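You operate a simulated robot arm through the tools that you are given. There is no shell and no other tool. Be economical: measure what you need, move in short steps, check, and stop when the job is done.

You are at the controls of a simulated robot arm. One attempt, no reset.

TASK
Put the soft pad from the top of the parts bench on top of the flat box there.

The check looks at the end state, three seconds after you hand in, the way a careful person would. Anything else that was tipped, shoved, dropped, spilled or broken makes it a failure.

THE ROBOT
A 7-joint arm with a two-finger parallel gripper, fixed in place. Base frame: the origin is at the foot of the arm, x ahead of it, y to its left, z up; the work surface is at about z = 0. Units: cm, rad, N and s.
With the tool pointing down near the work surface it reaches from about 24 to 62 cm from the base axis. Its first joint turns from -1.152 to 1.152 rad. Payload 2.6 kg.
The tool frame sits at the grasp point between the pads (the TCP): z along the fingers, y along the line on which they close. The tips reach 3 cm beyond it. Largest opening 9.4 cm; finger width 2.8, thickness 1; the body of the gripper, 5 by 9.6 cm, starts 5.5 cm behind the TCP.
Orientation is told as [roll, pitch, yaw] about the base's x, y, z axes, in that order, counted from this pose: with the fingers straight down and closing along the base's y, the tool's x points along the base's -x, its y along +y and its z along -z.

THE INTERFACE
- The arm moves only by the tool apply_moves. Its argument "motion" is a list of rows, each an object (a shift or turn left out is 0, a gripper value left out holds the last) with "offset": the shift along the tool's x, y, z in cm, a list of three; "dr": the turn, a rotation vector about the tool's x, y, z in degrees, a list of three; "hand": the finger opening in cm, from 0 to 9.4. In form: [{"offset": [tx, ty, tz], "dr": [ax, ay, az], "hand": hand}, ...]. A call has 1 to 10 rows; each row shifts and turns the commanded pose from where the row before left it, along the tool's axes as they then stand. A row lasts 0.2 s, in which the tool goes at most 5 cm and 0.15 rad; a call with a longer step from one row to the next is refused whole, and so is a gripper value outside its range. Where a pose cannot be reached the arm comes as near as it can. A force on the tool above 40 N (or 10 N above the force at the start of the call, whichever is more), or a blocked arm, ends the call early, and 0.2 s more pass. Each finger travels about 7.2 cm/s and halts on what it meets, pressing with about 28 N; the grip force reading is that of the motor and also rises with nothing between the fingers. The clock runs only during rows and for 0.2 s after the last one: add rows that do not move to give the fingers time. The reply holds the time, the measured pose of the TCP, the force on the tool along the base axes, the opening and the grip force, in the units named above and with some noise.
- Cameras (640 x 400 px; columns grow to the right, rows downward): "scene" is fixed at [4.35, 43.77, 57.02]; the picture's right is [-0.71, -0.71, 0.00], its down [-0.37, 0.37, -0.85] and it looks along [0.60, -0.60, -0.53] (base axes); focal length 346 px, centre (320, 200). "wrist" rides on the gripper at [-3.7, 0, -5.8] in the tool frame; the picture's right is [0.00, -1.00, 0.00], its down [0.97, 0.00, -0.24] and it looks along [0.24, 0.00, 0.97] (tool axes); focal length 218 px, centre (320, 200).
- get_image(camera): a new picture of that camera. No time passes.
- measure_at(camera, pixels): for up to 12 pixels [column, row] of the newest picture of that camera ("zoom" is the newest enlarged one), the place [x, y, z] in the base frame of the surface seen there, good to about 0.2 cm. No time passes.
- close_up(camera, box): a new picture of the part [left, top, right, bottom] of that camera's present view, enlarged. No time passes.
- finish_job(): hands the job in; it is judged then, once.

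Keep the steps short. Do not move on a guess: measure, check each grasp and each placing, and mend mistakes. In all there are 60 turns and 30 pictures (those below and enlarged ones count). Leave the gripper open and the arm clear of the work at the hand-in unless told otherwise, and finish with a single line.

The tools are called after "Call:" as a command line: name --argument value ..., lists and objects as JSON in quotes. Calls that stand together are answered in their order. apply_moves: Moves the arm, as the interface text tells. Its arguments: {"type":"object","properties":{"motion":{"type":"array","items":{"type":"object","properties":{"offset":{"type":"array","items":{"type":"number"}},"dr":{"type":"array","items":{"type":"number"}},"hand":{"type":"number"}}}}},"required":["motion"]} The other tools are called the same way: get_image (camera) takes a picture; measure_at (camera, pixels) gives the place of the surface under pixels of a picture; close_up (camera, box) takes an enlarged picture of a part of a camera's view; finish_job () hands the job in.

At the start:

```text
clock: 0.0
tool_pos: [37.78, 10.55, 28.65]
ee_rot: [0.001, 0.001, -0.001]
wrist_force: [-0.1, 0.0, 0.3]
gripper_width: 9.43
finger_force: 0.0
```

scene: 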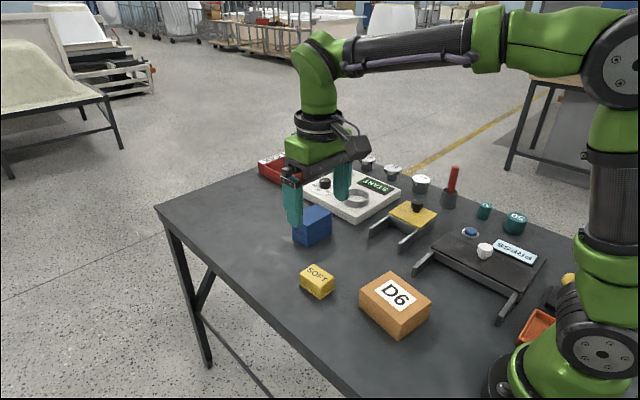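
wrist: 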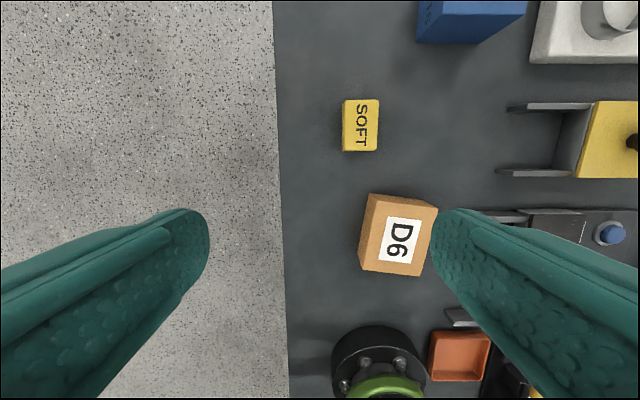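

I see a yellow block marked SOFT at about (317,281) and an orange box marked D6 at (395,303). I'll look closer at both and at the rest of the bench before choosing.

Call:
close_up --camera "scene" --box '[270, 220, 450, 350]'

Call:
close_up --camera "scene" --box '[340, 150, 600, 330]'

Call:
measure_at --camera "scene" --pixels '[[317, 273], [302, 274], [317, 284], [334, 278], [318, 265], [316, 296], [381, 276], [361, 303], [402, 319], [429, 298], [395, 295], [340, 310]]'

Call:
measure_at --camera "wrist" --pixels '[[345, 102], [378, 101], [376, 149], [344, 149], [361, 125], [371, 196], [437, 208], [422, 274], [362, 268], [399, 240], [320, 160], [360, 172]]'

```text
3.08 times, centred on (360, 285) of scene
```

zoom: 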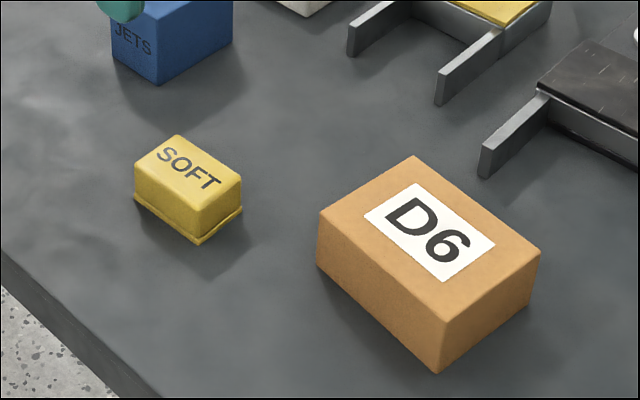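

```text
2.22 times, centred on (470, 240) of scene
```

zoom: 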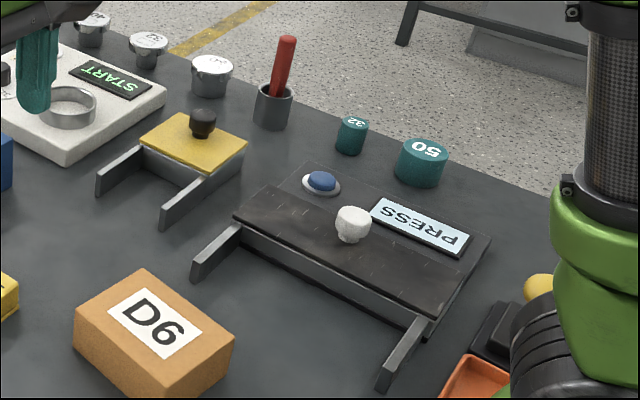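

```text
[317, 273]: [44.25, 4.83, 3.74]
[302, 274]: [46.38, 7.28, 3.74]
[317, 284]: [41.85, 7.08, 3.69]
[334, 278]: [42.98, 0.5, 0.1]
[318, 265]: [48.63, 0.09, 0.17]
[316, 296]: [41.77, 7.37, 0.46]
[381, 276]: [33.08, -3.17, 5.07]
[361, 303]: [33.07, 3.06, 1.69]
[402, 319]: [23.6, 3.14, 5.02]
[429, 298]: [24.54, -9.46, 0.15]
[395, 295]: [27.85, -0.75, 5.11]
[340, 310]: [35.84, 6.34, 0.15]
```

```text
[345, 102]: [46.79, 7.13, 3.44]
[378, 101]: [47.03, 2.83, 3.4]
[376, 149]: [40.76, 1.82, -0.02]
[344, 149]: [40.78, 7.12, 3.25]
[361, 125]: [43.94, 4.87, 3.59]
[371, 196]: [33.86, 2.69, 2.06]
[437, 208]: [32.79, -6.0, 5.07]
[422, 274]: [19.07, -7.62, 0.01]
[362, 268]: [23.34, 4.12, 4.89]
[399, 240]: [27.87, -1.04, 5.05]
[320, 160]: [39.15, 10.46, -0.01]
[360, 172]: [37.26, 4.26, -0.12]
```

The pad is a soft yellow block spanning x 41–47, y 2.6–7.2, with its top at z 3.7. D6 is the flat box, with its top at z 5.05 and centre near (28, -1). I'll move above the pad and partway down with the gripper open, then check.

Call:
apply_moves --motion '[{"offset": [-3.1, -2.8, 0], "hand": 9.4}, {"offset": [-3.1, -2.85, 0]}, {"offset": [0, 0, 4]}, {"offset": [0, 0, 4]}, {"offset": [0, 0, 4]}, {"offset": [0, 0, 2]}, {}]'

Call:
get_image --camera "wrist"

```text
clock: 1.6
tool_pos: [43.88, 4.8, 14.6]
ee_rot: [0.001, 0.0, 0.0]
wrist_force: [0.0, 0.2, 0.0]
gripper_width: 9.41
finger_force: 0.1
```

```text
25 pictures are left
```

wrist: 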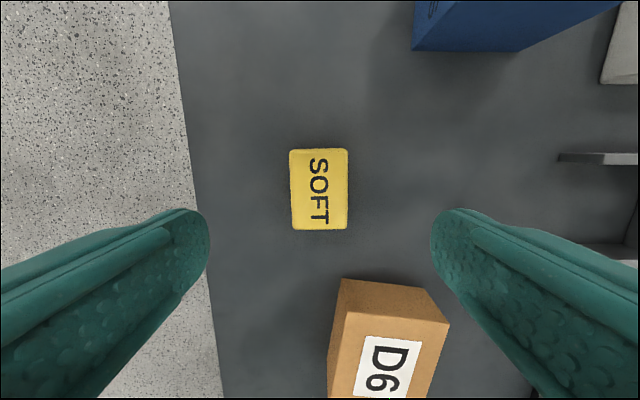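

The pad is centred between the fingers. I'll measure its edges and the near edge of the box.

Call:
measure_at --camera "wrist" --pixels '[[293, 152], [345, 152], [344, 225], [294, 227], [320, 190], [344, 283], [423, 292], [446, 321], [350, 315], [430, 50], [291, 190], [347, 190]]'

```text
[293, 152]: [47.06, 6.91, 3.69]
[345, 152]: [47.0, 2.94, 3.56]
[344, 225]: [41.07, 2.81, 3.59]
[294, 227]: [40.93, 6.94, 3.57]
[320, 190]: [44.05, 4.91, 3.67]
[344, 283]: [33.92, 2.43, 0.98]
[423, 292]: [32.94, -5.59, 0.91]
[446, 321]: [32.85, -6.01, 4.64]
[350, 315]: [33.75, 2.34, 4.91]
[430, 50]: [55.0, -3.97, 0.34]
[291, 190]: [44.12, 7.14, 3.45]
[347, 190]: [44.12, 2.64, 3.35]
```

The pad is 4.5 cm wide in y and centred at (44.0, 4.9), and the path down is clear. I'll descend to z 3.6 so the tips are 0.6 above the table.

Call:
apply_moves --motion '[{"offset": [-0.15, 0.1, 3]}, {"offset": [0, 0, 3]}, {"offset": [0, 0, 3]}, {"offset": [0, 0, 1.5]}, {"offset": [0, 0, 0.5]}, {}]'

```text
clock: 3.0
tool_pos: [43.98, 5.1, 3.64]
ee_rot: [0.0, 0.001, -0.001]
wrist_force: [-0.3, -0.3, 0.2]
gripper_width: 9.43
finger_force: 0.0
```

At height, with no contact. The pad is soft, so I'll close gently in stages and read the force.

Call:
apply_moves --motion '[{"offset": [0, -0.15, 0], "hand": 6}, {"hand": 4.8}, {"hand": 4.2}, {"hand": 4.0}, {}, {}]'

Call:
get_image --camera "wrist"

```text
clock: 4.4
tool_pos: [44.01, 4.91, 3.63]
ee_rot: [0.001, 0.0, -0.001]
wrist_force: [0.1, 0.7, 0.5]
gripper_width: 4.96
finger_force: 28.2
```

```text
24 pictures are left
```

wrist: 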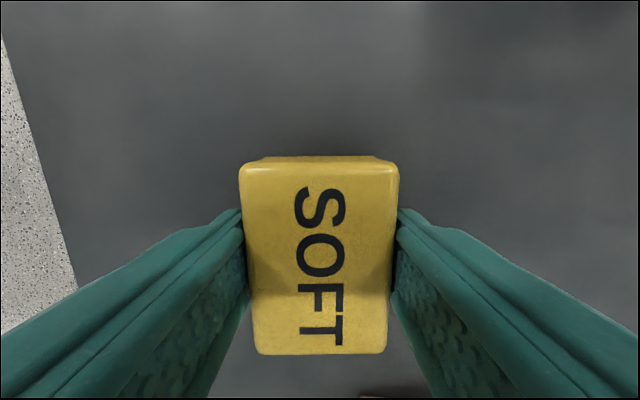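

The fingers hold the pad at 4.96 cm with 28 N, so I'll lift it slowly and check the hold.

Call:
apply_moves --motion '[{"offset": [0, 0, -0.5]}, {"offset": [0, 0, -1]}, {"offset": [0, 0, -1.5]}, {}]'

Call:
close_up --camera "scene" --box '[250, 200, 450, 340]'

```text
clock: 5.4
tool_pos: [43.94, 4.96, 6.59]
ee_rot: [0.0, 0.0, 0.0]
wrist_force: [-0.3, -0.6, -0.4]
gripper_width: 4.96
finger_force: 27.6
```

```text
2.86 times, centred on (350, 270) of scene
```

zoom: 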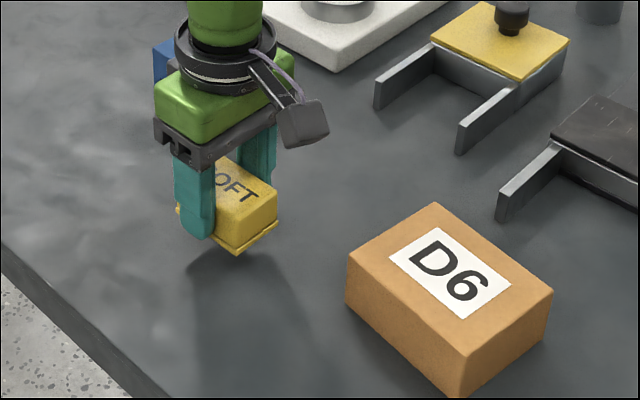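

The pad has lifted cleanly. I'll measure the box's top corners in the zoom at (434,206), (351,255), (464,355) and (549,290), and raise further.

Call:
measure_at --camera "zoom" --pixels '[[434, 207], [352, 255], [464, 353], [547, 291], [450, 278]]'

Call:
apply_moves --motion '[{"offset": [0, 0, -3]}, {"offset": [0, 0, -3]}, {"offset": [0, 0, -1]}, {}]'

```text
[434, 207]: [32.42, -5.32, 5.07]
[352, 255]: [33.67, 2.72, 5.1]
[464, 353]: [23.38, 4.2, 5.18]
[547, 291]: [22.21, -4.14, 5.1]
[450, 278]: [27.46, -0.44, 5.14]
```

```text
clock: 6.4
tool_pos: [43.96, 4.91, 13.64]
ee_rot: [-0.001, 0.002, 0.0]
wrist_force: [0.9, -0.8, -0.7]
gripper_width: 4.94
finger_force: 28.0
```

The box top centre is (27.9, -0.65), and its long side is turned about -8°. I'll carry the pad over at height and turn it to match.

Call:
apply_moves --motion '[{"offset": [3.2, -1.1, 0]}, {"offset": [3.2, -1.1, 0]}, {"offset": [3.2, -1.1, 0]}, {"offset": [3.2, -1.1, 0]}, {"offset": [3.25, -1.15, 0]}, {"dr": [0, 0, 4]}, {"dr": [0, 0, 4]}, {}]'

Call:
close_up --camera "scene" --box '[290, 180, 490, 340]'

```text
clock: 8.2
tool_pos: [27.89, -0.71, 13.63]
ee_rot: [0.0, 0.0, -0.14]
wrist_force: [-1.0, -0.8, 0.0]
gripper_width: 4.96
finger_force: 27.7
```

```text
2.50 times, centred on (390, 260) of scene
```

zoom: 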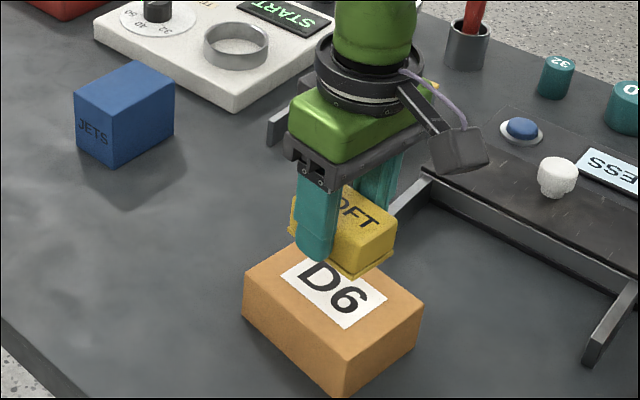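

The pad is aligned over the box. It should touch down at TCP z of about 8.7. I'll go to 9.0 quickly, then move in small steps.

Call:
apply_moves --motion '[{"offset": [0, 0, 2.5]}, {"offset": [0, 0, 1.5]}, {"offset": [0, 0, 0.6]}, {"offset": [0, 0, 0.15]}, {"offset": [0, 0, 0.1]}, {}]'

Call:
close_up --camera "scene" --box '[320, 210, 470, 340]'

```text
clock: 9.6
tool_pos: [27.98, -0.77, 8.77]
ee_rot: [0.0, -0.001, -0.137]
wrist_force: [-0.9, -0.1, 0.2]
gripper_width: 4.97
finger_force: 27.9
```

```text
3.08 times, centred on (395, 275) of scene
```

zoom: 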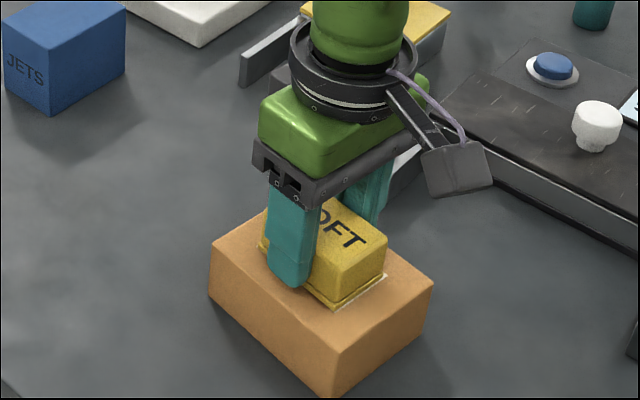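

The pad is about at the box surface. I'll lower it 0.1 more and read the force before releasing.

Call:
apply_moves --motion '[{"offset": [0, 0, 0.1]}, {}]'

```text
clock: 10.2
tool_pos: [27.82, -0.72, 8.7]
ee_rot: [0.0, 0.001, -0.139]
wrist_force: [0.0, -0.3, -1.0]
gripper_width: 4.96
finger_force: 27.5
```

There's no clear contact yet, so I'll lower another 0.1.

Call:
apply_moves --motion '[{"offset": [0, 0, 0.1]}, {}]'

```text
clock: 10.8
tool_pos: [27.91, -0.71, 8.65]
ee_rot: [0.0, -0.002, -0.141]
wrist_force: [-2.0, -0.6, 12.3]
gripper_width: 4.95
finger_force: 28.1
```

Contact: 12 N upward. The pad is seated, so I'll open slowly.

Call:
apply_moves --motion '[{"hand": 5.3}, {"hand": 6}, {"hand": 7}, {"hand": 8}, {}]'

Call:
get_image --camera "wrist"

```text
clock: 12.0
tool_pos: [27.97, -0.68, 8.69]
ee_rot: [0.0, 0.002, -0.138]
wrist_force: [-0.4, 0.1, -0.9]
gripper_width: 8.01
finger_force: 0.1
```

```text
20 pictures are left
```

wrist: 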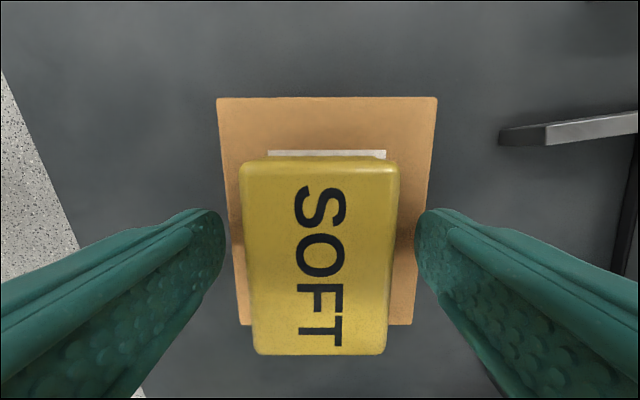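

The pad is released and sits on the box, clear of both fingers. I'll rise straight up, then move aside.

Call:
apply_moves --motion '[{"offset": [0, 0, -1]}, {"offset": [0, 0, -3]}, {"offset": [0, 0, -4]}, {"offset": [0, 0, -4]}, {"offset": [0, 0, -4], "hand": 9.4}, {"offset": [-4, 2, 0]}, {"offset": [-4, 2, 0]}, {"offset": [-4, 2, 0]}, {}]'

Call:
get_image --camera "scene"

Call:
close_up --camera "scene" --box '[320, 220, 470, 345]'

```text
clock: 14.0
tool_pos: [40.71, 3.68, 24.5]
ee_rot: [-0.001, 0.0, -0.139]
wrist_force: [-0.2, 0.0, -0.9]
gripper_width: 9.41
finger_force: 0.1
```

```text
19 pictures are left
```

scene: 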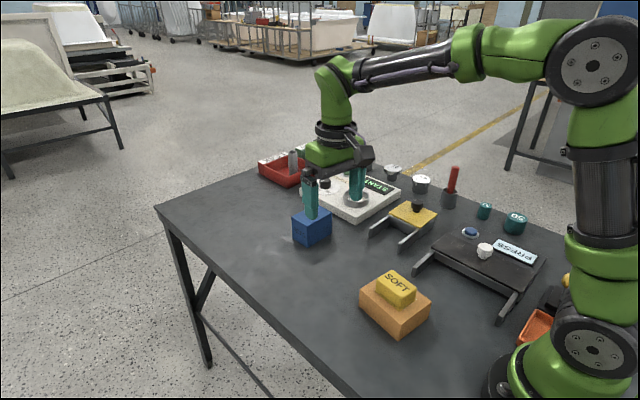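

```text
3.20 times, centred on (395, 282) of scene
```

zoom: 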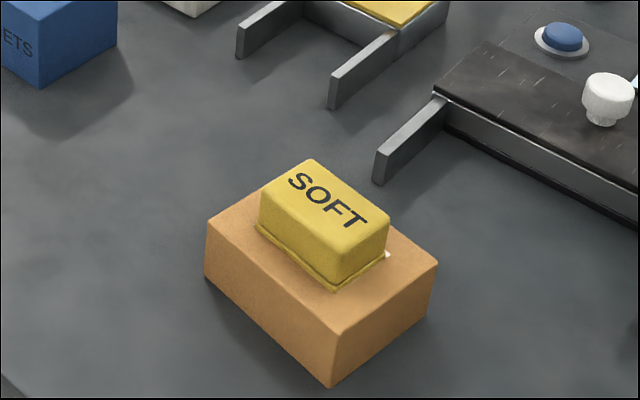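

The pad lies flat and centred on the box, the box hasn't moved, nothing else looks disturbed, and the gripper is open and clear. I'm handing in.

Call:
finish_job

```text
The job is handed in.
```

The soft pad is resting flat and centred on top of the flat D6 box; the gripper is open and clear, and nothing else looks disturbed.
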